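You operate a simulated robot arm through the tools that you are given. There is no shell and no other tool. Be economical: measure what you need, move in short steps, check, and stop when the job is done.

The job below is to be done with a simulated robot arm. You get a single attempt, and the scene is never put back.

TASK
The black packing ring is boxed by mistake: swap in the gold one.
Fine: it lies in the brown carton and ends on the bench between carton and tote, both flaps folded down again.

It is judged by the outcome, as a careful person would: the job done as asked, and still so three seconds after it is handed in. It fails if anything else is knocked over, pushed out of place, dropped, spilled or broken.

THE ROBOT
A 7-joint arm with a two-finger gripper, hanging from a carriage that runs on a rail from [-2.522, -0.003] to [0.358, 0] (x, y) and turns from -6.039 to 5.952 rad about z. Base frame: it is fixed where the carriage stands at the start and does not move with it; the origin is on the floor, on the carriage's upright axis, x ahead of it, y to its left, z up. Units: m, rad, N and s.
With the tool pointing down near the work surface it reaches from about 0.1 to 0.4 m from the robot's upright axis, wherever it stands. Its first joint turns from -2.897 to 2.897 rad. Places, roughly: inside of the brown carton [0.3, -0.2, 0.8]; slim flap of the brown carton [0.2, -0.1, 0.9]; wide flap of the brown carton [0.4, -0.2, 0.9]. Payload 1.37 kg.
The tool frame sits at the grasp point between the pads (the TCP): z along the fingers, y along the line on which they close. The tips reach 0.016 m beyond it. The gripper opens to 0.092 m. The gripper's body begins 0.074 m behind the TCP.
Orientation is that of the tool frame in the base frame, as a unit quaternion [w, x, y, z]. With the fingers straight down and closing along the base's y, the tool's x points along the base's -x, its y along +y and its z along -z.

THE INTERFACE
- The arm moves only by the tool servo_tool. Its argument "series" is a list of rows, each an object (a shift or turn left out is 0, a gripper value left out holds the last) with "rot": the turn, a rotation vector about the tool's x, y, z in units of 6 degrees (1.0 is 6 degrees), a list of three; "linear": the shift along the tool's x, y, z in units of 20 mm (1.0 is 20 mm), a list of three; "fingers": the opening, from 0 (shut) to 1 (fully open). In form: [{"rot": [wx, wy, wz], "linear": [tx, ty, tz], "fingers": fingers}, ...]. A call has 1 to 10 rows; each row shifts and turns the commanded pose from where the row before left it, along the tool's axes as they then stand. A call with a number of a shift or a turn outside -1 to 1 is refused whole. Rows are played at 5 a second. More than 0.05 m and 0.15 rad between two rows, or a gripper value outside its range, and nothing of the call is played. Where a pose cannot be reached the arm comes as near as it can. A force on the tool above 60 N (or 10 N above the force at the start of the call, whichever is more), or a blocked arm, ends the call early, and 0.2 s more pass. The fingers move at their own pace and stop on an object; they squeeze with about 26 N. The grip force told is the motor's: it shows also when the fingers shut on nothing. Time passes only in rows, and 0.2 s behind the last, so rows that do not move let the fingers close. The reply holds the time, the measured pose of the TCP, the force on the tool along the base axes, the opening and the grip force, in the units named above and with some noise, with the torque about the TCP (base axes, N m) and any sound that the robot's microphone picked up.
- Cameras (640 x 400 px; columns grow to the right, rows downward): "scene" is now at [0.1746, -0.0505, 1.7301]; the picture's right is [-0.90, 0.44, 0.00], its down [0.41, 0.84, -0.36] and it looks along [-0.16, -0.33, -0.93] (base axes); focal length 214 px, centre (320, 200). "wrist" rides on the gripper at [0.071, 0.019, -0.111] in the tool frame; the picture's right is [-0.26, 0.97, 0.00], its down [-0.78, -0.21, -0.59] and it looks along [-0.57, -0.15, 0.81] (tool axes); focal length 280 px, centre (320, 200). There is no depth. A picture from a camera that has moved, and an enlarged one, comes with that camera's place and axes in the base frame and with its lens.
- capture(camera): a new picture of that camera. The clock stands still meanwhile.
- move_column(by): slides the trunk up (or, below 0, down) by that many m; the arm and the scene camera ride with it, the base frame stays. It gives what a move gives, with no picture.
- steer(legs): drives the robot by 1 to 6 legs, each [ahead, left, turn to the left] in m, m and rad, along the robot's own axes; the way and the turn of a leg run together, so that a leg with both is an arc; at most 1.5 m and 3.142 rad a leg. The arm and the cameras ride along, it lands a little off, and it stops where it bumps. It keeps to its track: a leg is cut to what the track allows. It gives what a move gives.
- pan_tilt(pan, tilt): turns the head with the scene camera to pan (to the left, within 2.705 rad either way) and tilt (down, from -0.506 to 1.204), counted from straight ahead of the robot. It gives what a move gives.
- enlarge(camera, box): a new picture of the part [left, top, right, bottom] of that camera's present view, enlarged. The clock stands still meanwhile.
- hand_in(): hands the job in; it is judged then, once.

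Work in short steps. Places have to be worked out from the pictures, the camera data and where the tool is seen: move nearer, look again, correct. Check each grasp and each placing, and mend what went wrong. You have 120 turns and 82 pictures in all, those below and enlarged ones among them. Open the gripper and draw the arm clear of the work before you hand the job in, unless the task says otherwise; then end with one line.

The tools are called after "Request:" by a JSON object that holds its "api" and its "payload". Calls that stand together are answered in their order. servo_tool: Moves the arm, as the interface text tells. Its arguments: {"type":"object","properties":{"series":{"type":"array"}},"required":["series"]} The other tools are called the same way: move_column (by) slides the trunk up or down; steer (legs) drives the base; pan_tilt (pan, tilt) turns the head that bears the scene camera; capture (camera) takes a picture; enlarge (camera, box) takes an enlarged picture of a part of a camera's view; hand_in () hands the job in.

At the start:

```text
clock: 0.0
ee_pos: [0.3487, 0.0574, 1.1692]
ee_rot: [-0.001, -0.001, 1.0, 0.001]
wrist_force: [-0.9, -0.3, 0.8]
wrist_torque: [-0.02, 0.0, 0.03]
finger_gap: 0.0921
grasp_force: 0.1
trunk travel left (down, up): [-0.55, 0.11]
robot x, y, heading: [0.0027, 0.0013, 0.0]
head pan, tilt: [-2.025, 1.201]
```

scene: 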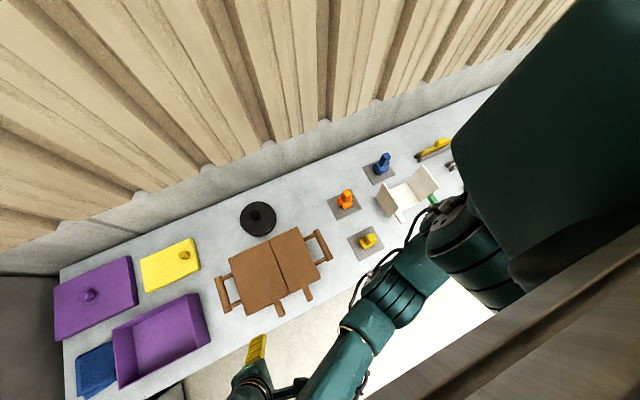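
wrist: 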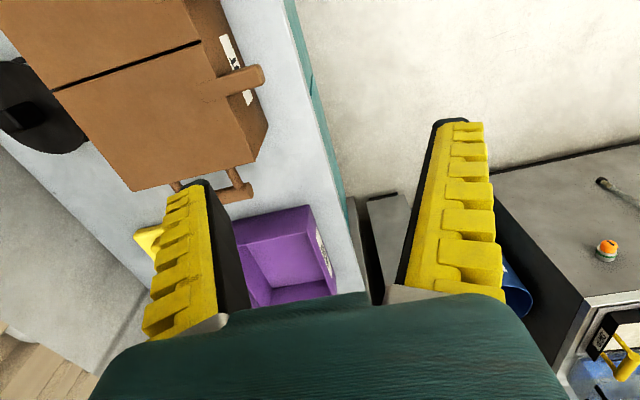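

I'll look more closely at the bench first to find the carton, the tote and the gold ring.

Request:
{"api": "enlarge", "payload": {"camera": "scene", "box": [40, 190, 360, 390]}}

Request:
{"api": "enlarge", "payload": {"camera": "scene", "box": [300, 120, 480, 260]}}

```text
2.00 times, centred on (200, 290) of scene
camera zoom: at [0.1746, -0.0505, 1.7301], right [-0.9, 0.44, 0.0], down [0.41, 0.84, -0.36], along [-0.16, -0.33, -0.93], focal length 429 px, centre (560, 20)
```

zoom: 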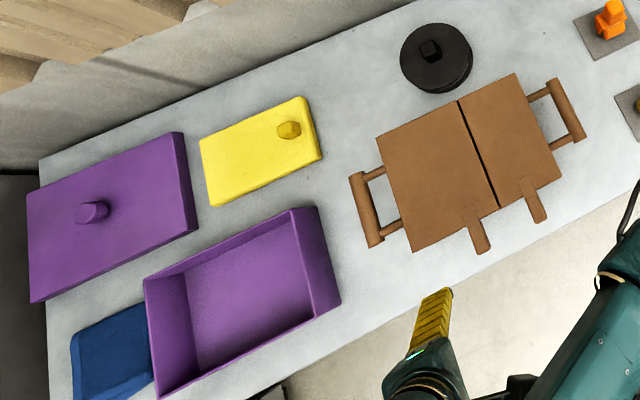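

```text
2.86 times, centred on (390, 190) of scene
camera zoom: at [0.1746, -0.0505, 1.7301], right [-0.9, 0.44, 0.0], down [0.41, 0.84, -0.36], along [-0.16, -0.33, -0.93], focal length 613 px, centre (120, 229)
```

zoom: 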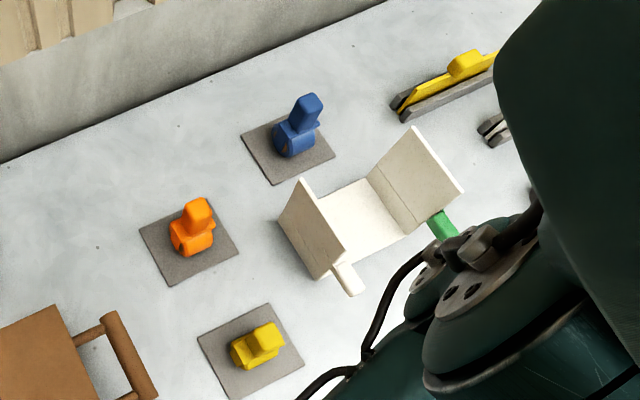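

The tabs of both flaps overhang the front (+y) edge of the carton at about x=0.234 and x=0.341, y≈-0.045, z≈0.9. I plan to pitch the tool toward -y, slip a closed finger bar under each tab and swing the flap up. I'll pitch first, well above the work.

Request:
{"api": "servo_tool", "payload": {"series": [{"rot": [1, 0, 0], "linear": [0, 0.5, 0], "fingers": 0}, {"rot": [1, 0, 0]}, {"rot": [1, 0, 0]}, {"rot": [1, 0, 0]}, {"rot": [1, 0, 0]}, {"rot": [1, 0, 0]}, {"rot": [1, 0, 0]}, {"rot": [1, 0, 0]}, {"rot": [1, 0, 0]}, {"rot": [1, 0, 0]}]}}

Request:
{"api": "capture", "payload": {"camera": "wrist"}}

Request:
{"api": "capture", "payload": {"camera": "scene"}}

```text
clock: 2.2
ee_pos: [0.3527, 0.064, 1.1651]
ee_rot: [0.002, -0.001, 0.866, -0.5]
wrist_force: [-0.4, 0.3, 0.0]
wrist_torque: [0.0, 0.0, 0.0]
finger_gap: 0.0
grasp_force: 26.4
out of reach, approached as far as the arm can: row 10
trunk travel left (down, up): [-0.55, 0.11]
robot x, y, heading: [0.0002, 0.0007, 0.001]
head pan, tilt: [-2.025, 1.201]
```

```text
77 pictures are left
camera wrist: at [0.281, 0.169, 1.2035], right [0.26, 0.48, -0.84], down [0.78, 0.41, 0.48], along [0.57, -0.78, -0.27], focal length 280 px, centre (320, 200)
```

wrist: 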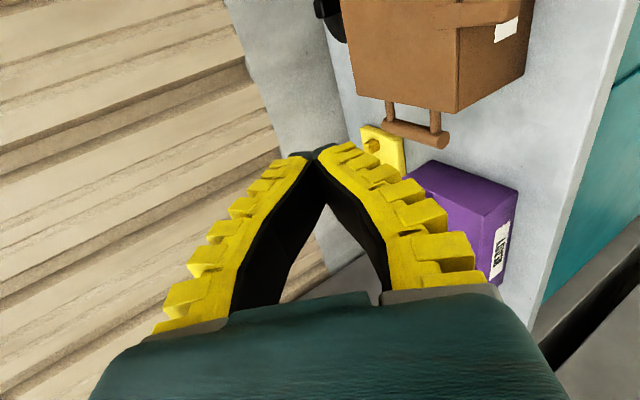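

```text
76 pictures are left
camera scene: at [0.1746, -0.0505, 1.7302], right [-0.9, 0.44, 0.0], down [0.41, 0.84, -0.36], along [-0.16, -0.33, -0.93], focal length 214 px, centre (320, 200)
```

scene: 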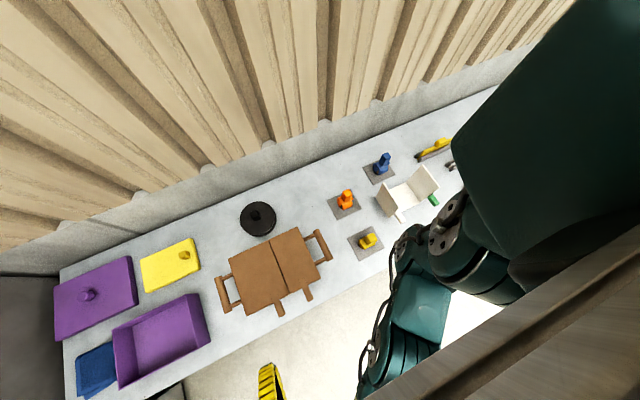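

The pitch is 60° and the fingers are shut. I'll shift the tool toward x≈0.225 while still in front of the tabs (y≈0.06), then lower the trunk.

Request:
{"api": "servo_tool", "payload": {"series": [{"linear": [1, 0, 0]}, {"linear": [1, 0, 0]}, {"linear": [1, 0, 0]}, {"linear": [1, 0, 0]}, {"linear": [1, 0, 0]}, {"linear": [1, 0, 0]}]}}

Request:
{"api": "move_column", "payload": {"by": -0.24}}

Request:
{"api": "capture", "payload": {"camera": "wrist"}}

Request:
{"api": "capture", "payload": {"camera": "scene"}}

```text
clock: 3.6
ee_pos: [0.263, 0.0401, 1.1239]
ee_rot: [0.0, 0.0, 0.865, -0.501]
wrist_force: [0.4, 1.0, 0.4]
wrist_torque: [0.02, 0.0, 0.01]
finger_gap: 0.0002
grasp_force: 26.4
out of reach, approached as far as the arm can: row 1, 2, 3, 4, 5, 6
trunk travel left (down, up): [-0.55, 0.11]
robot x, y, heading: [0.0011, -0.0022, 0.003]
head pan, tilt: [-2.025, 1.201]
```

```text
clock: 6.1
ee_pos: [0.2621, 0.0406, 0.8843]
ee_rot: [0.0, 0.0, 0.866, -0.5]
wrist_force: [-0.6, 0.5, 0.5]
wrist_torque: [0.03, 0.03, 0.0]
finger_gap: 0.0
grasp_force: 26.3
trunk travel left (down, up): [-0.31, 0.35]
robot x, y, heading: [0.0022, -0.0029, -0.0]
head pan, tilt: [-2.025, 1.201]
```

```text
75 pictures are left
camera wrist: at [0.1915, 0.1446, 0.9239], right [0.26, 0.48, -0.84], down [0.78, 0.4, 0.48], along [0.57, -0.78, -0.27], focal length 280 px, centre (320, 200)
```

wrist: 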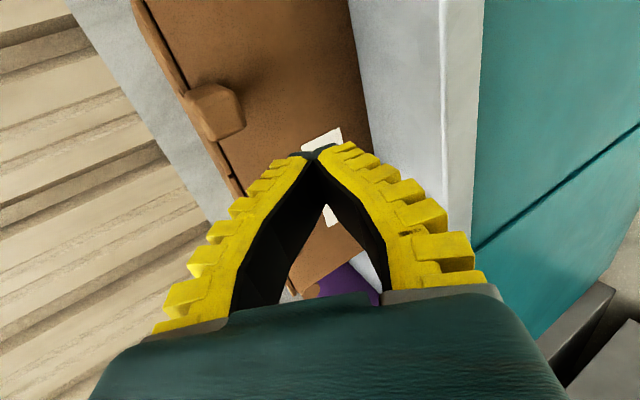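

```text
74 pictures are left
camera scene: at [0.1746, -0.0505, 1.4902], right [-0.9, 0.44, 0.0], down [0.41, 0.84, -0.36], along [-0.16, -0.33, -0.93], focal length 214 px, centre (320, 200)
```

scene: 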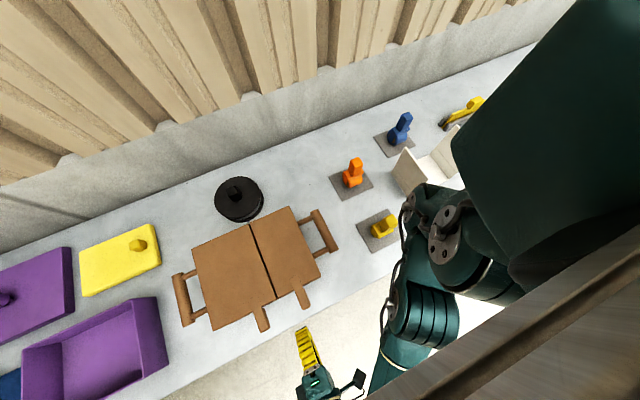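

The slim tab's tip triangulates to about (0.229, -0.02, 0.898). This pose is near the arm's inner limit, so I'll drive the carriage back 0.11 m to get room.

Request:
{"api": "steer", "payload": {"legs": [[-0.11, 0, 0]]}}

Request:
{"api": "servo_tool", "payload": {"series": [{"linear": [-1, 0, 0]}, {"linear": [-1, 0, 0]}, {"linear": [-1, 0, 0]}, {"linear": [-0.5, 0.5, 0]}]}}

```text
clock: 7.3
ee_pos: [0.1527, 0.0388, 0.8846]
ee_rot: [0.0, -0.001, 0.866, -0.5]
wrist_force: [-0.3, -0.3, 0.3]
wrist_torque: [0.01, 0.02, 0.02]
finger_gap: 0.0
grasp_force: 26.1
trunk travel left (down, up): [-0.31, 0.35]
robot x, y, heading: [-0.1104, 0.003, -0.0]
head pan, tilt: [-2.025, 1.201]
```

```text
clock: 8.3
ee_pos: [0.2217, 0.0442, 0.8777]
ee_rot: [0.001, -0.001, 0.866, -0.499]
wrist_force: [0.0, 0.5, 0.6]
wrist_torque: [0.01, 0.02, 0.01]
finger_gap: 0.0002
grasp_force: 25.8
trunk travel left (down, up): [-0.31, 0.35]
robot x, y, heading: [-0.1101, -0.0027, -0.003]
head pan, tilt: [-2.025, 1.201]
```

Reachable now. I'll lower to z≈0.85 in front of the tab and then slide in under it.

Request:
{"api": "servo_tool", "payload": {"series": [{"linear": [-0.25, 0.6, 0.35]}, {"linear": [-0.25, 0.6, 0.35]}, {"linear": [0, -0.5, 0.866]}, {"linear": [0, -0.5, 0.866]}, {"linear": [0, -0.5, 0.866]}, {"linear": [0, -0.5, 0.866]}]}}

Request:
{"api": "capture", "payload": {"camera": "wrist"}}

Request:
{"api": "enlarge", "payload": {"camera": "scene", "box": [60, 180, 280, 340]}}

```text
clock: 9.7
ee_pos: [0.2336, -0.0339, 0.8471]
ee_rot: [0.0, -0.001, 0.866, -0.5]
wrist_force: [-2.3, 4.0, 1.5]
wrist_torque: [-0.13, -0.09, 0.0]
finger_gap: 0.0001
grasp_force: 25.8
trunk travel left (down, up): [-0.31, 0.35]
robot x, y, heading: [-0.1102, -0.0021, -0.0]
head pan, tilt: [-2.025, 1.201]
```

```text
73 pictures are left
camera wrist: at [0.1617, 0.0703, 0.8865], right [0.26, 0.48, -0.84], down [0.78, 0.41, 0.48], along [0.57, -0.78, -0.27], focal length 280 px, centre (320, 200)
```

wrist: 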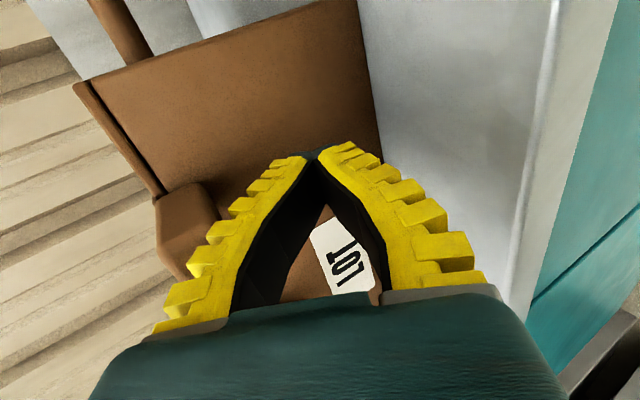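

```text
2.50 times, centred on (170, 260) of scene
camera zoom: at [0.0645, -0.0503, 1.4901], right [-0.9, 0.44, 0.0], down [0.41, 0.84, -0.36], along [-0.16, -0.33, -0.93], focal length 536 px, centre (695, 50)
```

zoom: 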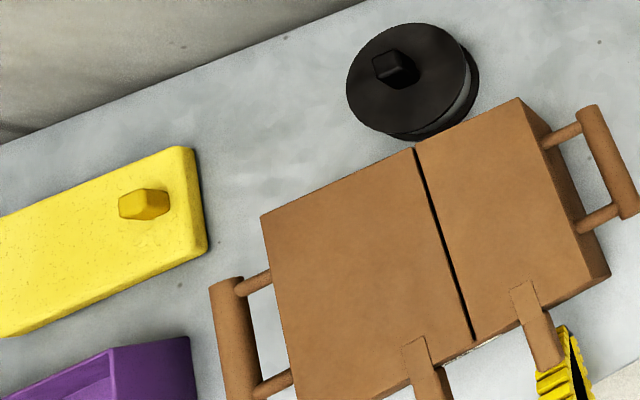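

The fingers are under the slim tab, with a light touch in y. I'll back off about 6 mm and lift step by step.

Request:
{"api": "servo_tool", "payload": {"series": [{"linear": [0, 0.15, -0.26]}, {"linear": [0, -0.866, -0.5]}, {"linear": [0, -0.866, -0.5]}, {"linear": [0, -0.866, -0.5]}]}}

Request:
{"api": "capture", "payload": {"camera": "wrist"}}

```text
clock: 10.7
ee_pos: [0.2326, -0.0318, 0.9084]
ee_rot: [0.001, -0.001, 0.866, -0.5]
wrist_force: [1.3, 0.7, -0.9]
wrist_torque: [-0.03, 0.06, 0.01]
finger_gap: 0.0
grasp_force: 25.8
trunk travel left (down, up): [-0.31, 0.35]
robot x, y, heading: [-0.1102, 0.0032, 0.003]
head pan, tilt: [-2.025, 1.201]
```

```text
71 pictures are left
camera wrist: at [0.1616, 0.0739, 0.9466], right [0.26, 0.48, -0.84], down [0.78, 0.41, 0.48], along [0.57, -0.78, -0.27], focal length 280 px, centre (320, 200)
```

wrist: 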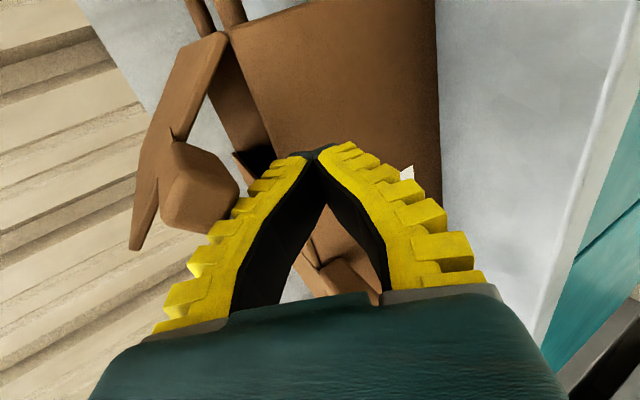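

The slim flap is lifting well with almost no force. I'll continue along the arc to about 80°.

Request:
{"api": "servo_tool", "payload": {"series": [{"linear": [0.4, -0.76, -0.44]}, {"linear": [0.55, -0.76, -0.44]}, {"linear": [0.8, -0.5, -0.29]}, {"linear": [0.9, -0.4, -0.23]}]}}

Request:
{"api": "capture", "payload": {"camera": "wrist"}}

Request:
{"api": "enlarge", "payload": {"camera": "scene", "box": [60, 180, 280, 340]}}

```text
clock: 11.7
ee_pos: [0.186, -0.0363, 0.9576]
ee_rot: [0.001, -0.001, 0.866, -0.5]
wrist_force: [0.0, 0.0, 0.4]
wrist_torque: [0.0, 0.02, -0.02]
finger_gap: 0.0001
grasp_force: 26.1
out of reach, approached as far as the arm can: row 4
trunk travel left (down, up): [-0.31, 0.35]
robot x, y, heading: [-0.107, -0.0021, -0.0]
head pan, tilt: [-2.025, 1.201]
```

```text
70 pictures are left
camera wrist: at [0.1144, 0.069, 0.9962], right [0.26, 0.48, -0.84], down [0.78, 0.41, 0.48], along [0.57, -0.78, -0.27], focal length 280 px, centre (320, 200)
```

wrist: 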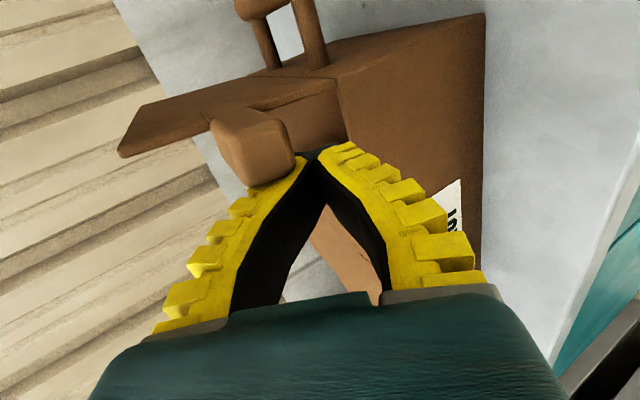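

```text
2.50 times, centred on (170, 260) of scene
camera zoom: at [0.0647, -0.0505, 1.4902], right [-0.9, 0.44, 0.0], down [0.41, 0.84, -0.36], along [-0.16, -0.33, -0.93], focal length 536 px, centre (695, 50)
```

zoom: 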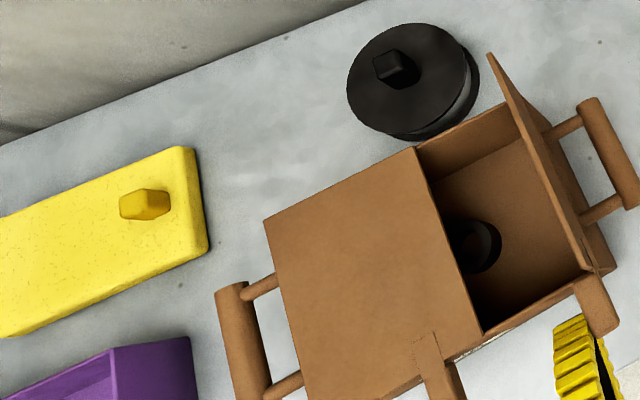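

The slim flap is nearly upright and the black ring is visible inside. The arm is at its inner limit, so I'll push the flap past vertical by driving the carriage 0.06 m back.

Request:
{"api": "steer", "payload": {"legs": [[-0.06, 0, 0]]}}

Request:
{"api": "enlarge", "payload": {"camera": "scene", "box": [40, 180, 260, 340]}}

```text
clock: 12.7
ee_pos: [0.1264, -0.0371, 0.9567]
ee_rot: [0.0, 0.0, 0.866, -0.5]
wrist_force: [-0.4, 0.2, 0.1]
wrist_torque: [-0.01, 0.01, 0.04]
finger_gap: 0.0
grasp_force: 26.0
trunk travel left (down, up): [-0.31, 0.35]
robot x, y, heading: [-0.1668, -0.0033, 0.002]
head pan, tilt: [-2.025, 1.201]
```

```text
2.50 times, centred on (150, 260) of scene
camera zoom: at [0.0055, -0.0509, 1.4901], right [-0.9, 0.44, 0.0], down [0.41, 0.84, -0.36], along [-0.16, -0.33, -0.93], focal length 536 px, centre (745, 50)
```

zoom: 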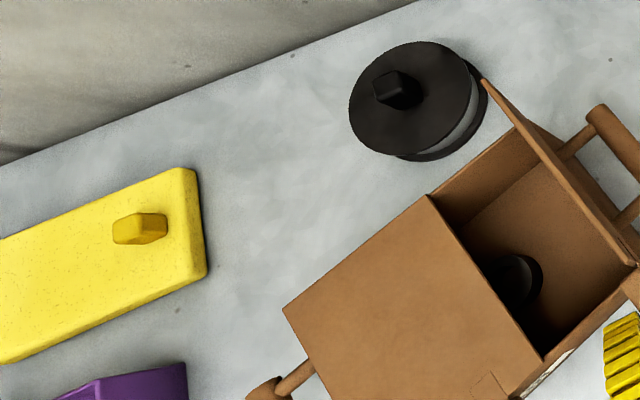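

I'll check the flap's angle from the wrist camera.

Request:
{"api": "capture", "payload": {"camera": "wrist"}}

Request:
{"api": "capture", "payload": {"camera": "scene"}}

```text
67 pictures are left
camera wrist: at [0.0552, 0.0685, 0.9956], right [0.26, 0.48, -0.84], down [0.78, 0.4, 0.48], along [0.57, -0.78, -0.27], focal length 280 px, centre (320, 200)
```

wrist: 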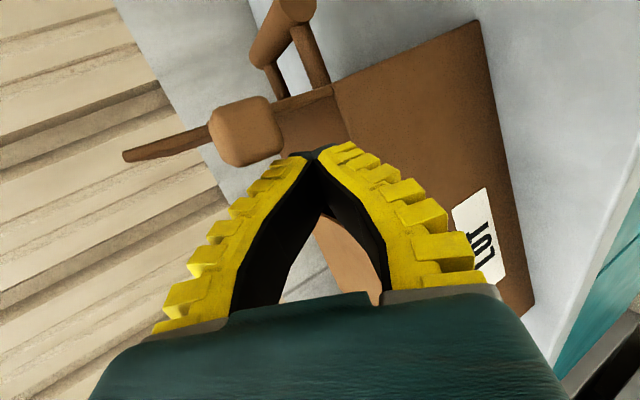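

```text
66 pictures are left
camera scene: at [0.0055, -0.0509, 1.4901], right [-0.9, 0.44, 0.0], down [0.41, 0.84, -0.36], along [-0.16, -0.33, -0.93], focal length 214 px, centre (320, 200)
```

scene: 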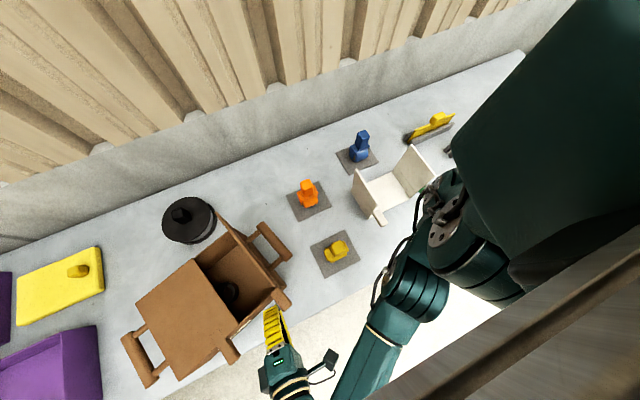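

The flap is slightly past vertical (about 100–105°). I'll back the finger out toward +y and see whether it stays.

Request:
{"api": "servo_tool", "payload": {"series": [{"linear": [-0.2, 0, -0.5]}, {"linear": [-0.2, 0, -1]}, {"linear": [-0.2, 0, -1]}, {"linear": [0, 0, -1]}, {"linear": [0, 0, 0]}]}}

Request:
{"api": "capture", "payload": {"camera": "wrist"}}

```text
clock: 13.9
ee_pos: [0.1659, 0.0071, 0.9645]
ee_rot: [0.0, 0.0, 0.866, -0.5]
wrist_force: [0.0, 0.2, -0.2]
wrist_torque: [-0.01, 0.02, 0.05]
finger_gap: 0.0
grasp_force: 25.7
out of reach, approached as far as the arm can: row 1, 2, 3, 4
trunk travel left (down, up): [-0.31, 0.35]
robot x, y, heading: [-0.1706, 0.0025, 0.002]
head pan, tilt: [-2.025, 1.201]
```

```text
65 pictures are left
camera wrist: at [0.0948, 0.1114, 1.0044], right [0.26, 0.48, -0.84], down [0.78, 0.4, 0.48], along [0.57, -0.78, -0.27], focal length 280 px, centre (320, 200)
```

wrist: 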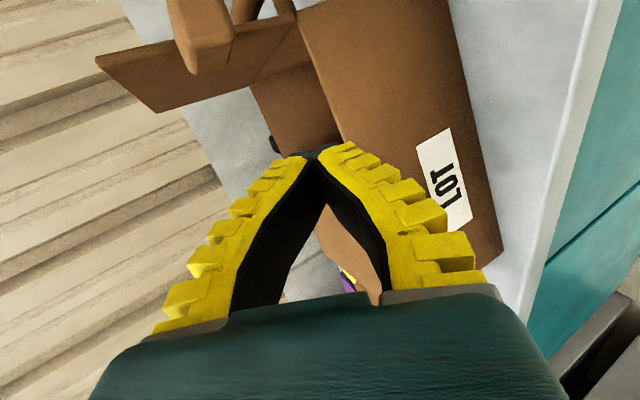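

The slim flap stays open. Next I'll drive forward to place the tool in front of the wide tab (x≈0.34).

Request:
{"api": "steer", "payload": {"legs": [[0.155, 0, 0]]}}

Request:
{"api": "servo_tool", "payload": {"series": [{"linear": [-0.5, 0.5, -0.866]}, {"linear": [-0.5, 0.5, -0.866]}, {"linear": [0, 0.5, -0.3]}]}}

```text
clock: 15.3
ee_pos: [0.328, 0.0064, 0.9654]
ee_rot: [-0.001, 0.001, 0.866, -0.5]
wrist_force: [-0.8, -0.1, 0.3]
wrist_torque: [-0.01, -0.01, 0.02]
finger_gap: 0.0
grasp_force: 25.7
trunk travel left (down, up): [-0.31, 0.35]
robot x, y, heading: [-0.0103, 0.0027, 0.001]
head pan, tilt: [-2.025, 1.201]
```

```text
clock: 16.1
ee_pos: [0.3536, 0.0452, 0.9508]
ee_rot: [0.001, 0.0, 0.866, -0.499]
wrist_force: [-0.2, 0.2, -0.3]
wrist_torque: [-0.04, -0.03, 0.0]
finger_gap: 0.0003
grasp_force: 25.6
out of reach, approached as far as the arm can: row 2, 3
trunk travel left (down, up): [-0.31, 0.35]
robot x, y, heading: [-0.0082, -0.0005, -0.001]
head pan, tilt: [-2.025, 1.201]
```

TCP is at (0.354, 0.045, 0.951). I'll lower the trunk 0.1 m and look at the wide tab.

Request:
{"api": "move_column", "payload": {"by": -0.1}}

Request:
{"api": "capture", "payload": {"camera": "wrist"}}

```text
clock: 17.4
ee_pos: [0.3541, 0.0451, 0.8513]
ee_rot: [0.002, 0.0, 0.866, -0.499]
wrist_force: [0.7, 0.6, 0.0]
wrist_torque: [0.01, 0.01, -0.01]
finger_gap: 0.0
grasp_force: 26.1
trunk travel left (down, up): [-0.21, 0.45]
robot x, y, heading: [-0.0093, 0.0004, -0.005]
head pan, tilt: [-2.025, 1.201]
```

```text
64 pictures are left
camera wrist: at [0.2823, 0.1498, 0.8901], right [0.26, 0.48, -0.83], down [0.78, 0.41, 0.48], along [0.57, -0.78, -0.27], focal length 280 px, centre (320, 200)
```

wrist: 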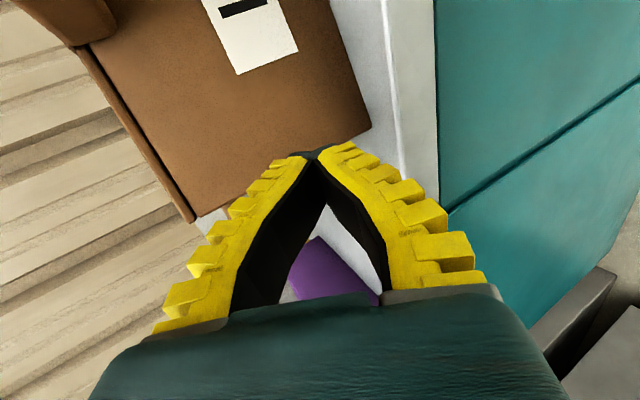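

The projected flap corner doesn't match its earlier place, so the carriage push may have shifted the carton. I'll check with the scene camera.

Request:
{"api": "capture", "payload": {"camera": "scene"}}

```text
63 pictures are left
camera scene: at [0.167, -0.051, 1.3902], right [-0.9, 0.44, 0.0], down [0.41, 0.84, -0.36], along [-0.16, -0.33, -0.93], focal length 214 px, centre (320, 200)
```

scene: 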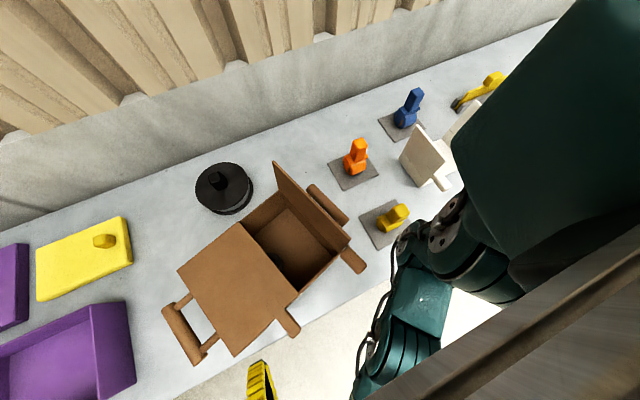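

The push did swing the carton: it is turned about 18° counter-clockwise and shifted about 4 cm toward -x. The flap has a stop just past vertical, and I'll respect it from now on. I'll put the carton back by holding its +x handle from above; first I raise the trunk and point the tool down.

Request:
{"api": "move_column", "payload": {"by": 0.2}}

Request:
{"api": "servo_tool", "payload": {"series": [{"rot": [-1, 0, 0]}, {"rot": [-1, 0, 0]}, {"rot": [-1, 0, 0]}, {"rot": [-1, 0, 0]}, {"rot": [-1, 0, 0]}, {"rot": [-1, 0, 0]}, {"rot": [-1, 0, 0]}, {"rot": [-1, 0, 0]}, {"rot": [-1, 0, 0]}, {"rot": [-1, 0, 0], "fingers": 0.7}]}}

Request:
{"api": "servo_tool", "payload": {"series": [{"rot": [0, 0, 1]}, {"rot": [0, 0, 1]}, {"rot": [0, 0, 1]}, {"rot": [0, 0, 1]}, {"rot": [0, 0, 1]}, {"rot": [0, 0, 1]}, {"rot": [0, 0, 1]}, {"rot": [0, 0, 1]}, {"rot": [0, 0, 1]}, {"rot": [0, 0, 1]}]}}

Request:
{"api": "servo_tool", "payload": {"series": [{"rot": [0, 0, 1]}, {"rot": [0, 0, 1]}]}}

Request:
{"api": "steer", "payload": {"legs": [[0.16, 0, 0]]}}

Request:
{"api": "capture", "payload": {"camera": "wrist"}}

Request:
{"api": "capture", "payload": {"camera": "scene"}}

```text
clock: 19.6
ee_pos: [0.3538, 0.0444, 1.0511]
ee_rot: [0.001, 0.0, 0.867, -0.499]
wrist_force: [-0.3, 0.4, 0.0]
wrist_torque: [0.02, 0.0, -0.01]
finger_gap: 0.0002
grasp_force: 25.8
trunk travel left (down, up): [-0.41, 0.25]
robot x, y, heading: [-0.01, -0.0017, -0.009]
head pan, tilt: [-2.025, 1.201]
```

```text
clock: 21.8
ee_pos: [0.3538, 0.0452, 1.0503]
ee_rot: [0.0, 0.0, 1.0, 0.002]
wrist_force: [0.4, 0.6, -0.3]
wrist_torque: [0.0, -0.01, 0.01]
finger_gap: 0.067
grasp_force: 2.2
trunk travel left (down, up): [-0.41, 0.25]
robot x, y, heading: [-0.0097, 0.0048, -0.007]
head pan, tilt: [-2.025, 1.201]
```

```text
clock: 24.0
ee_pos: [0.3523, 0.0451, 1.0503]
ee_rot: [0.001, 0.5, 0.866, 0.002]
wrist_force: [0.6, -0.7, 0.4]
wrist_torque: [0.0, 0.0, 0.01]
finger_gap: 0.0666
grasp_force: 1.7
trunk travel left (down, up): [-0.41, 0.25]
robot x, y, heading: [-0.005, 0.0006, -0.008]
head pan, tilt: [-2.025, 1.201]
```

```text
clock: 24.6
ee_pos: [0.3534, 0.0455, 1.0508]
ee_rot: [0.0, 0.588, 0.809, 0.002]
wrist_force: [-0.4, 0.7, 0.5]
wrist_torque: [0.0, 0.02, 0.02]
finger_gap: 0.0667
grasp_force: 2.2
trunk travel left (down, up): [-0.41, 0.25]
robot x, y, heading: [-0.0084, -0.0008, -0.005]
head pan, tilt: [-2.025, 1.201]
```

```text
clock: 26.0
ee_pos: [0.5137, 0.0457, 1.0503]
ee_rot: [0.0, 0.588, 0.809, 0.002]
wrist_force: [0.3, 0.2, 0.1]
wrist_torque: [-0.01, 0.03, -0.02]
finger_gap: 0.0668
grasp_force: 1.8
trunk travel left (down, up): [-0.41, 0.25]
robot x, y, heading: [0.1552, 0.0012, -0.006]
head pan, tilt: [-2.025, 1.201]
```

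```text
62 pictures are left
camera wrist: at [0.5104, 0.1179, 1.162], right [1.0, 0.05, 0.0], down [0.04, -0.81, 0.59], along [0.03, -0.59, -0.81], focal length 280 px, centre (320, 200)
```

wrist: 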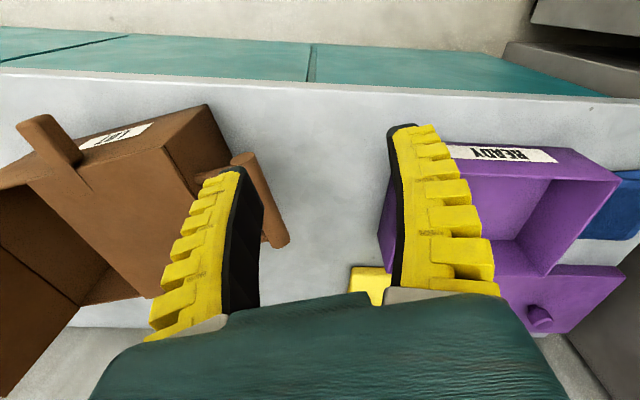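

```text
61 pictures are left
camera scene: at [0.3282, -0.0511, 1.5901], right [-0.9, 0.44, 0.0], down [0.41, 0.84, -0.36], along [-0.16, -0.33, -0.93], focal length 214 px, centre (320, 200)
```

scene: 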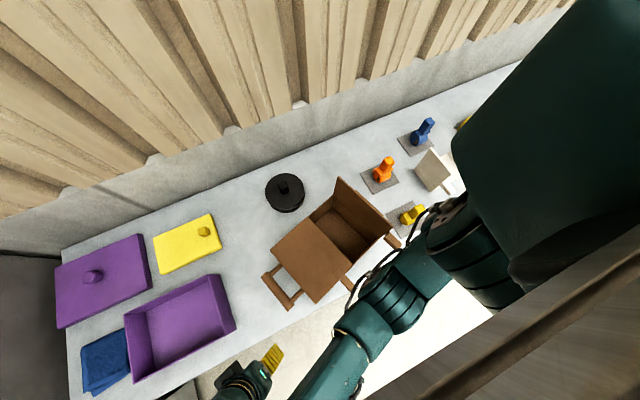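

The handle bar triangulates to (0.452, -0.085, 0.90), and it was originally at about (0.509, -0.17). I'll move above it with the fingers partly open.

Request:
{"api": "servo_tool", "payload": {"series": [{"linear": [-0.88, -0.83, 0], "fingers": 0.5}, {"linear": [-0.88, -0.83, 0]}, {"linear": [-0.88, -0.83, 0]}, {"linear": [-0.88, -0.83, 0]}, {"linear": [-0.88, -0.83, 0]}, {"linear": [-0.88, -0.83, 0]}, {"linear": [0, 0, 1]}, {"linear": [0, 0, 1]}, {"linear": [0, 0, 1]}]}}

Request:
{"api": "capture", "payload": {"camera": "wrist"}}

```text
clock: 28.0
ee_pos: [0.4514, -0.0859, 0.9891]
ee_rot: [0.002, 0.587, 0.81, 0.001]
wrist_force: [0.8, 0.6, -0.6]
wrist_torque: [0.0, 0.02, 0.02]
finger_gap: 0.0492
grasp_force: 2.6
trunk travel left (down, up): [-0.41, 0.25]
robot x, y, heading: [0.1553, 0.0018, -0.003]
head pan, tilt: [-2.025, 1.201]
```

```text
60 pictures are left
camera wrist: at [0.4471, -0.0138, 1.101], right [1.0, 0.05, 0.0], down [0.04, -0.81, 0.59], along [0.03, -0.59, -0.81], focal length 280 px, centre (320, 200)
```

wrist: 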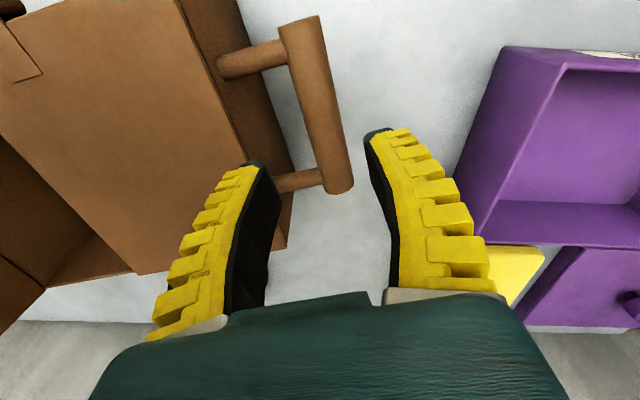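

The bar sits between the fingers. I'll descend to z≈0.885 and close.

Request:
{"api": "servo_tool", "payload": {"series": [{"linear": [0, 0, 1]}, {"linear": [0, 0, 1]}, {"linear": [0, 0, 1]}, {"linear": [0, 0, 1]}, {"linear": [0, 0, 1]}, {"linear": [0, 0, 0.2]}]}}

Request:
{"api": "capture", "payload": {"camera": "wrist"}}

```text
clock: 29.4
ee_pos: [0.4515, -0.0861, 0.887]
ee_rot: [0.0, 0.588, 0.809, 0.002]
wrist_force: [0.7, 0.3, 0.2]
wrist_torque: [0.01, 0.01, -0.02]
finger_gap: 0.049
grasp_force: 2.6
trunk travel left (down, up): [-0.41, 0.25]
robot x, y, heading: [0.1525, -0.0014, -0.003]
head pan, tilt: [-2.025, 1.201]
```

```text
59 pictures are left
camera wrist: at [0.448, -0.0133, 0.9979], right [1.0, 0.05, 0.0], down [0.04, -0.81, 0.59], along [0.03, -0.59, -0.81], focal length 280 px, centre (320, 200)
```

wrist: 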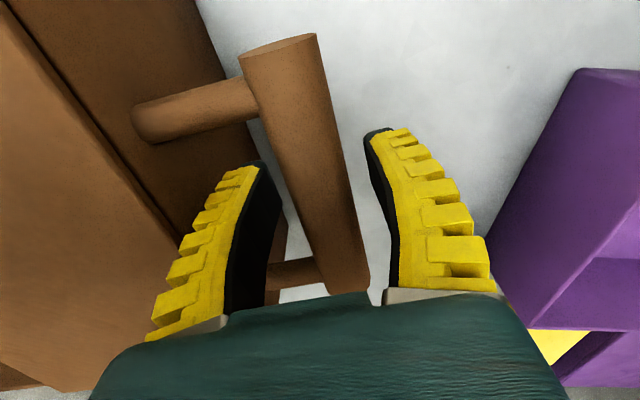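

Triangulating between the two wrist views confirms the bar at z≈0.89, between the pads. Closing.

Request:
{"api": "servo_tool", "payload": {"series": [{"fingers": 0}, {"fingers": 0}, {"fingers": 0}]}}

```text
clock: 30.2
ee_pos: [0.4522, -0.0846, 0.8862]
ee_rot: [0.0, 0.587, 0.809, 0.001]
wrist_force: [1.0, 1.0, -0.5]
wrist_torque: [0.0, 0.03, -0.23]
finger_gap: 0.0227
grasp_force: 26.2
trunk travel left (down, up): [-0.41, 0.25]
robot x, y, heading: [0.1554, 0.0016, -0.006]
head pan, tilt: [-2.025, 1.201]
```

The handle is held (22.7 mm). I'll slide it -0.085 m in y while turning the carton 18° clockwise; the +x part comes after.

Request:
{"api": "servo_tool", "payload": {"series": [{"linear": [-0.675, -0.22, 0], "rot": [0, 0, 0.5]}, {"linear": [-0.686, -0.184, 0], "rot": [0, 0, 0.5]}, {"linear": [-0.695, -0.148, 0], "rot": [0, 0, 0.5]}, {"linear": [-0.7, -0.111, 0], "rot": [0, 0, 0.5]}, {"linear": [-0.706, -0.074, 0], "rot": [0, 0, 0.5]}, {"linear": [-0.709, -0.037, 0], "rot": [0, 0, 0.5]}]}}

Request:
{"api": "enlarge", "payload": {"camera": "scene", "box": [200, 150, 440, 330]}}

```text
clock: 31.6
ee_pos: [0.4528, -0.1706, 0.8868]
ee_rot: [0.0, 0.707, 0.707, 0.001]
wrist_force: [0.1, -1.0, 0.1]
wrist_torque: [0.11, 0.01, 0.55]
finger_gap: 0.0227
grasp_force: 26.2
trunk travel left (down, up): [-0.41, 0.25]
robot x, y, heading: [0.1543, 0.0027, -0.008]
head pan, tilt: [-2.025, 1.201]
```

```text
2.22 times, centred on (320, 240) of scene
camera zoom: at [0.3281, -0.0512, 1.5901], right [-0.9, 0.44, 0.0], down [0.41, 0.84, -0.36], along [-0.16, -0.33, -0.93], focal length 477 px, centre (320, 111)
```

zoom: 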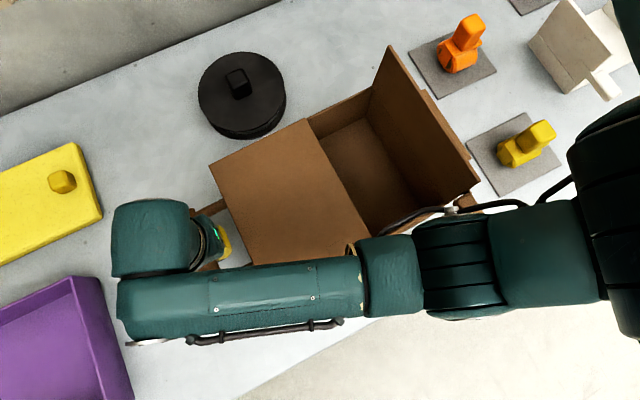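

The carton is square again and only offset in x (corner at 0.395 versus 0.448 originally). I'll drive +0.054 m while holding the handle.

Request:
{"api": "steer", "payload": {"legs": [[0.054, 0, 0]]}}

Request:
{"api": "enlarge", "payload": {"camera": "scene", "box": [200, 150, 440, 330]}}

```text
clock: 32.6
ee_pos: [0.5061, -0.1714, 0.8868]
ee_rot: [0.001, 0.707, 0.707, 0.002]
wrist_force: [3.2, -0.8, 0.3]
wrist_torque: [-0.06, -0.02, 0.26]
finger_gap: 0.0227
grasp_force: 25.6
trunk travel left (down, up): [-0.41, 0.25]
robot x, y, heading: [0.2068, 0.0, -0.002]
head pan, tilt: [-2.025, 1.201]
```

```text
2.22 times, centred on (320, 240) of scene
camera zoom: at [0.3823, -0.051, 1.5902], right [-0.9, 0.44, 0.0], down [0.41, 0.84, -0.36], along [-0.16, -0.32, -0.93], focal length 477 px, centre (320, 111)
```

zoom: 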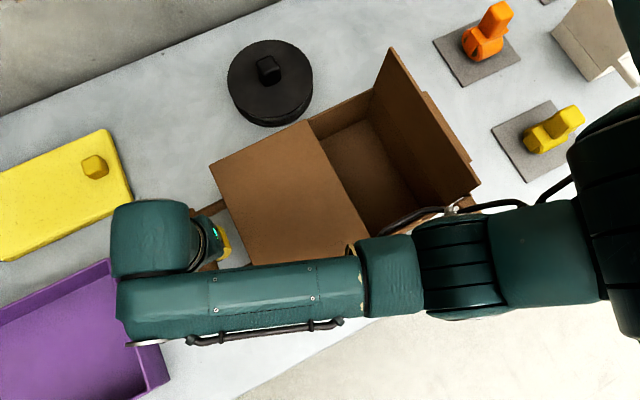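

The carton is back in place (far corner ≈(0.449, -0.29), as originally). I'll release the handle, rise, and go back to the pitched pose for the wide tab.

Request:
{"api": "servo_tool", "payload": {"series": [{"fingers": 0.5}, {"fingers": 0.5}, {"linear": [0, 0, -1]}, {"linear": [0, 0, -1]}, {"linear": [0, 0, -1]}, {"linear": [0, 0, -1]}]}}

Request:
{"api": "move_column", "payload": {"by": 0.12}}

Request:
{"api": "servo_tool", "payload": {"series": [{"linear": [1, 0, 0]}, {"linear": [1, 0, 0]}, {"linear": [1, 0, 0]}, {"linear": [1, 0, 0]}, {"linear": [1, 0, 0]}, {"linear": [1, 0, 0]}, {"linear": [1, 0, 0]}, {"linear": [1, 0, 0]}, {"linear": [1, 0, 0]}, {"linear": [1, 0, 0], "fingers": 0}]}}

Request:
{"api": "servo_tool", "payload": {"series": [{"rot": [0, 0, -1]}, {"rot": [0, 0, -1]}, {"rot": [0, 0, -1]}, {"rot": [0, 0, -1]}, {"rot": [0, 0, -1]}, {"rot": [0, 0, -1]}, {"rot": [0, 0, -1]}, {"rot": [0, 0, -1]}, {"rot": [0, 0, -1]}, {"rot": [0, 0, -1]}]}}

Request:
{"api": "servo_tool", "payload": {"series": [{"rot": [0, 0, -1]}, {"rot": [0, 0, -1]}, {"rot": [0, 0, -1]}, {"rot": [0, 0, -1]}, {"rot": [0, 0, -1], "linear": [-1, 0, 0]}, {"linear": [-1, 0, 0]}, {"linear": [-0.5, 0, 0]}]}}

Request:
{"api": "servo_tool", "payload": {"series": [{"rot": [1, 0, 0]}, {"rot": [1, 0, 0]}, {"rot": [1, 0, 0]}, {"rot": [1, 0, 0]}, {"rot": [1, 0, 0]}, {"rot": [1, 0, 0]}, {"rot": [1, 0, 0]}, {"rot": [1, 0, 0]}, {"rot": [1, 0, 0]}, {"rot": [1, 0, 0]}]}}

```text
clock: 34.0
ee_pos: [0.5055, -0.1717, 0.9644]
ee_rot: [0.001, 0.706, 0.708, 0.002]
wrist_force: [-0.3, -0.3, 0.1]
wrist_torque: [-0.03, -0.01, 0.04]
finger_gap: 0.049
grasp_force: 1.7
trunk travel left (down, up): [-0.41, 0.25]
robot x, y, heading: [0.208, 0.0014, -0.004]
head pan, tilt: [-2.025, 1.201]
```

```text
clock: 35.5
ee_pos: [0.5051, -0.1711, 1.0857]
ee_rot: [0.0, 0.706, 0.708, 0.002]
wrist_force: [-0.4, -0.5, 1.1]
wrist_torque: [0.01, 0.02, -0.05]
finger_gap: 0.0491
grasp_force: 1.9
trunk travel left (down, up): [-0.53, 0.13]
robot x, y, heading: [0.2053, 0.0023, -0.007]
head pan, tilt: [-2.025, 1.201]
```

```text
clock: 37.7
ee_pos: [0.5031, 0.0293, 1.0883]
ee_rot: [0.001, 0.706, 0.708, 0.002]
wrist_force: [0.3, 0.6, -0.6]
wrist_torque: [0.02, -0.02, 0.01]
finger_gap: 0.0002
grasp_force: 15.1
trunk travel left (down, up): [-0.53, 0.13]
robot x, y, heading: [0.2063, -0.0023, -0.004]
head pan, tilt: [-2.025, 1.201]
```

```text
clock: 39.9
ee_pos: [0.5041, 0.0284, 1.0851]
ee_rot: [0.003, 0.257, 0.966, 0.002]
wrist_force: [-0.8, -0.7, 0.1]
wrist_torque: [0.02, 0.0, 0.0]
finger_gap: 0.0002
grasp_force: 25.4
trunk travel left (down, up): [-0.53, 0.13]
robot x, y, heading: [0.2091, -0.0004, -0.006]
head pan, tilt: [-2.025, 1.201]
```

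```text
clock: 41.5
ee_pos: [0.5556, 0.0258, 1.0852]
ee_rot: [0.001, -0.001, 1.0, 0.001]
wrist_force: [-1.0, 0.6, 0.5]
wrist_torque: [0.01, 0.01, 0.01]
finger_gap: 0.0
grasp_force: 25.7
trunk travel left (down, up): [-0.53, 0.13]
robot x, y, heading: [0.2119, -0.0002, 0.0]
head pan, tilt: [-2.025, 1.201]
```

```text
clock: 43.7
ee_pos: [0.5548, 0.027, 1.0862]
ee_rot: [0.003, 0.001, 0.866, -0.5]
wrist_force: [0.2, -0.3, 0.7]
wrist_torque: [0.03, 0.03, -0.04]
finger_gap: 0.0002
grasp_force: 25.7
trunk travel left (down, up): [-0.53, 0.13]
robot x, y, heading: [0.2093, 0.003, -0.009]
head pan, tilt: [-2.025, 1.201]
```

Now I'll drive back to x≈0.35 and lower in front of the tab.

Request:
{"api": "steer", "payload": {"legs": [[-0.2, 0, 0]]}}

Request:
{"api": "move_column", "payload": {"by": -0.238}}

Request:
{"api": "capture", "payload": {"camera": "wrist"}}

Request:
{"api": "capture", "payload": {"camera": "scene"}}

```text
clock: 45.3
ee_pos: [0.3517, 0.0258, 1.0851]
ee_rot: [0.001, 0.002, 0.866, -0.5]
wrist_force: [-0.7, -0.2, 0.3]
wrist_torque: [0.0, -0.06, 0.01]
finger_gap: 0.0
grasp_force: 26.0
trunk travel left (down, up): [-0.53, 0.13]
robot x, y, heading: [0.0054, 0.0017, -0.007]
head pan, tilt: [-2.025, 1.201]
```

```text
clock: 47.8
ee_pos: [0.3527, 0.026, 0.8472]
ee_rot: [0.001, 0.002, 0.866, -0.5]
wrist_force: [0.5, 0.9, 0.8]
wrist_torque: [-0.01, 0.05, 0.01]
finger_gap: 0.0
grasp_force: 26.4
trunk travel left (down, up): [-0.292, 0.368]
robot x, y, heading: [0.0032, 0.0045, -0.007]
head pan, tilt: [-2.025, 1.201]
```

```text
56 pictures are left
camera wrist: at [0.2814, 0.131, 0.8865], right [0.27, 0.48, -0.83], down [0.78, 0.4, 0.48], along [0.57, -0.78, -0.27], focal length 280 px, centre (320, 200)
```

wrist: 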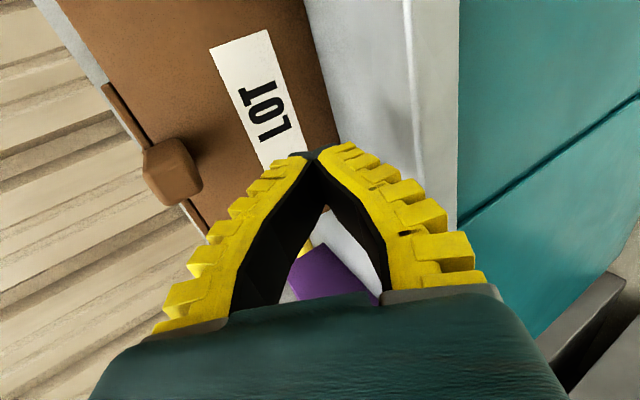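

```text
55 pictures are left
camera scene: at [0.1791, -0.0518, 1.4722], right [-0.9, 0.45, 0.0], down [0.41, 0.83, -0.36], along [-0.16, -0.32, -0.93], focal length 214 px, centre (320, 200)
```

scene: 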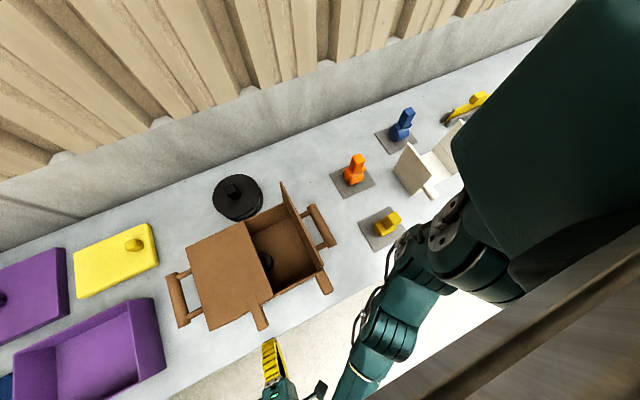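

The carton sits as it was, and the wide tab's tip is at about (0.333, -0.02, 0.90). I'll slide under it and lift.

Request:
{"api": "servo_tool", "payload": {"series": [{"linear": [0.35, -0.45, 0.8]}, {"linear": [0.35, -0.45, 0.8]}, {"linear": [0, -0.45, 0.8]}, {"linear": [0, -0.866, -0.5]}, {"linear": [0, -0.866, -0.5]}, {"linear": [0, -0.866, -0.5]}]}}

Request:
{"api": "capture", "payload": {"camera": "wrist"}}

```text
clock: 49.2
ee_pos: [0.3377, -0.0322, 0.9074]
ee_rot: [0.001, 0.002, 0.866, -0.499]
wrist_force: [0.8, -0.7, 0.2]
wrist_torque: [0.01, 0.0, 0.0]
finger_gap: 0.0
grasp_force: 26.3
trunk travel left (down, up): [-0.292, 0.368]
robot x, y, heading: [0.005, -0.0008, -0.008]
head pan, tilt: [-2.025, 1.201]
```

```text
54 pictures are left
camera wrist: at [0.2663, 0.0742, 0.9466], right [0.27, 0.48, -0.83], down [0.78, 0.4, 0.48], along [0.57, -0.78, -0.27], focal length 280 px, centre (320, 200)
```

wrist: 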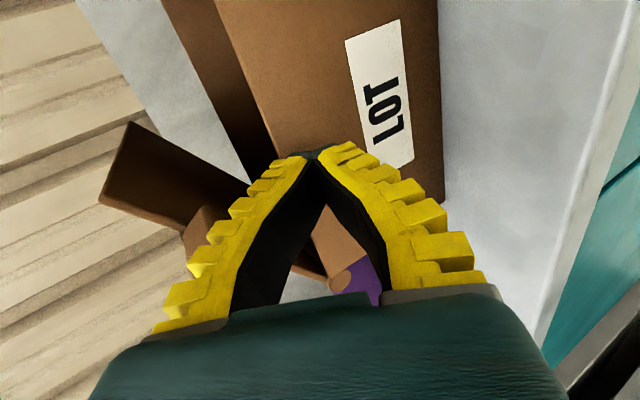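

Lifting well. I continue along the arc to about 80°.

Request:
{"api": "servo_tool", "payload": {"series": [{"linear": [-0.3, -0.78, -0.45]}, {"linear": [-0.5, -0.78, -0.45]}, {"linear": [-0.6, -0.69, -0.4]}, {"linear": [-0.6, -0.52, -0.3]}, {"linear": [-0.8, -0.476, -0.275]}, {"linear": [-0.8, -0.39, -0.225]}]}}

Request:
{"api": "capture", "payload": {"camera": "wrist"}}

Request:
{"api": "capture", "payload": {"camera": "scene"}}

```text
clock: 50.6
ee_pos: [0.4075, -0.0294, 0.9896]
ee_rot: [0.001, 0.002, 0.866, -0.499]
wrist_force: [-0.4, 0.0, 0.1]
wrist_torque: [0.01, 0.02, -0.01]
finger_gap: 0.0002
grasp_force: 25.7
trunk travel left (down, up): [-0.292, 0.368]
robot x, y, heading: [0.0009, -0.0015, -0.006]
head pan, tilt: [-2.025, 1.201]
```

```text
53 pictures are left
camera wrist: at [0.3371, 0.0761, 1.0291], right [0.27, 0.48, -0.83], down [0.78, 0.4, 0.48], along [0.57, -0.78, -0.27], focal length 280 px, centre (320, 200)
```

wrist: 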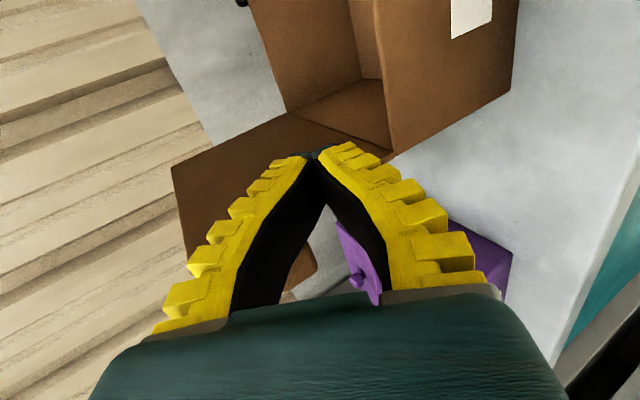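

```text
52 pictures are left
camera scene: at [0.1792, -0.0518, 1.4722], right [-0.9, 0.45, 0.0], down [0.41, 0.83, -0.36], along [-0.16, -0.32, -0.93], focal length 214 px, centre (320, 200)
```

scene: 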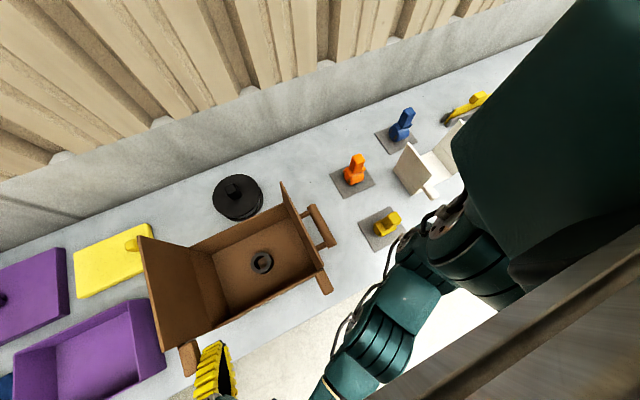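

Both flaps are about upright (wide ≈95°), and the black ring stands clear in the middle. I'll retreat toward +y and check they stay.

Request:
{"api": "servo_tool", "payload": {"series": [{"linear": [0.3, 0, -0.5]}, {"linear": [0, 0.3, -1]}, {"linear": [0, 0.3, -1]}, {"linear": [0, 0.3, -1]}, {"linear": [0, 0, 0]}]}}

Request:
{"api": "move_column", "payload": {"by": 0.25}}

Request:
{"api": "enlarge", "payload": {"camera": "scene", "box": [100, 130, 340, 330]}}

```text
clock: 51.8
ee_pos: [0.4158, 0.0259, 0.9965]
ee_rot: [0.003, 0.001, 0.866, -0.499]
wrist_force: [0.6, 0.6, 0.1]
wrist_torque: [0.02, 0.01, 0.0]
finger_gap: 0.0
grasp_force: 26.1
out of reach, approached as far as the arm can: row 3, 4
trunk travel left (down, up): [-0.292, 0.368]
robot x, y, heading: [0.0027, 0.0005, -0.008]
head pan, tilt: [-2.025, 1.201]
```

```text
clock: 54.3
ee_pos: [0.4158, 0.026, 1.245]
ee_rot: [0.003, 0.0, 0.866, -0.499]
wrist_force: [0.0, -0.1, 0.7]
wrist_torque: [0.0, 0.0, 0.0]
finger_gap: 0.0002
grasp_force: 25.4
trunk travel left (down, up): [-0.542, 0.118]
robot x, y, heading: [0.0049, -0.0003, -0.005]
head pan, tilt: [-2.025, 1.201]
```

```text
2.00 times, centred on (220, 230) of scene
camera zoom: at [0.1791, -0.0518, 1.7221], right [-0.9, 0.45, 0.0], down [0.41, 0.83, -0.36], along [-0.16, -0.32, -0.93], focal length 429 px, centre (520, 140)
```

zoom: 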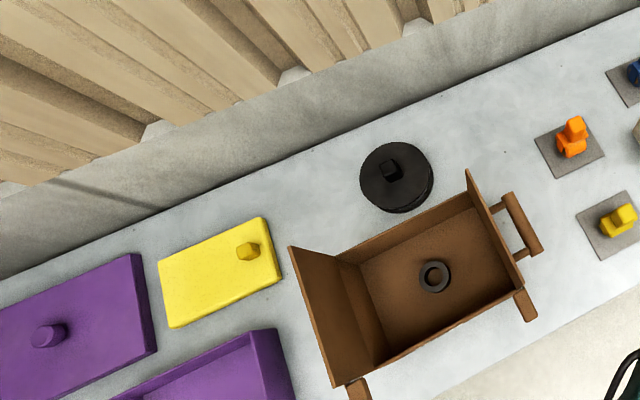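

Both flaps stay up. I'll take close looks at the black ring and at the gold one.

Request:
{"api": "enlarge", "payload": {"camera": "scene", "box": [250, 180, 306, 215]}}

Request:
{"api": "enlarge", "payload": {"camera": "scene", "box": [360, 170, 456, 230]}}

```text
11.43 times, centred on (278, 198) of scene
camera zoom: at [0.1791, -0.0518, 1.7221], right [-0.9, 0.45, 0.0], down [0.41, 0.83, -0.36], along [-0.16, -0.32, -0.93], focal length 2451 px, centre (800, 229)
```

zoom: 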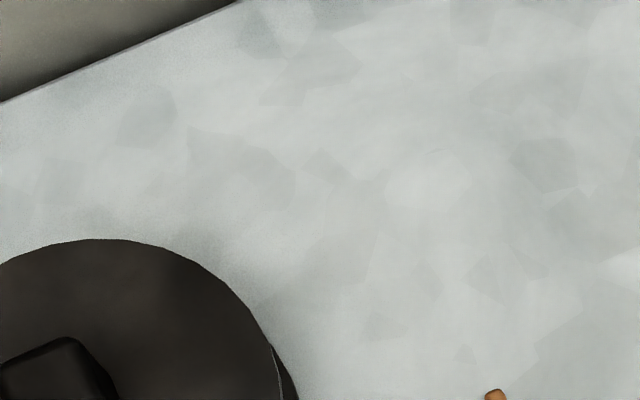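

```text
6.67 times, centred on (408, 200) of scene
camera zoom: at [0.1791, -0.0518, 1.7221], right [-0.9, 0.45, 0.0], down [0.41, 0.83, -0.36], along [-0.16, -0.32, -0.93], focal length 1430 px, centre (-267, 200)
```

zoom: 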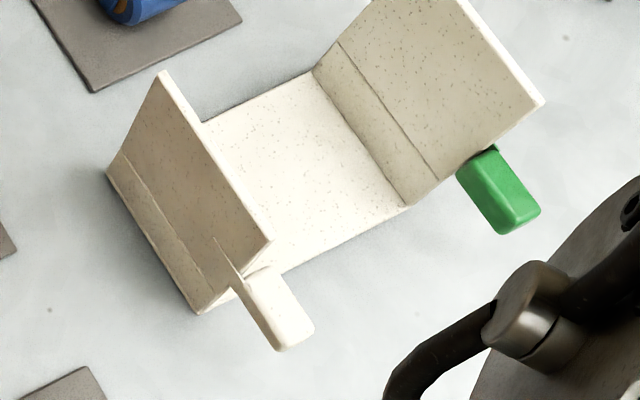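

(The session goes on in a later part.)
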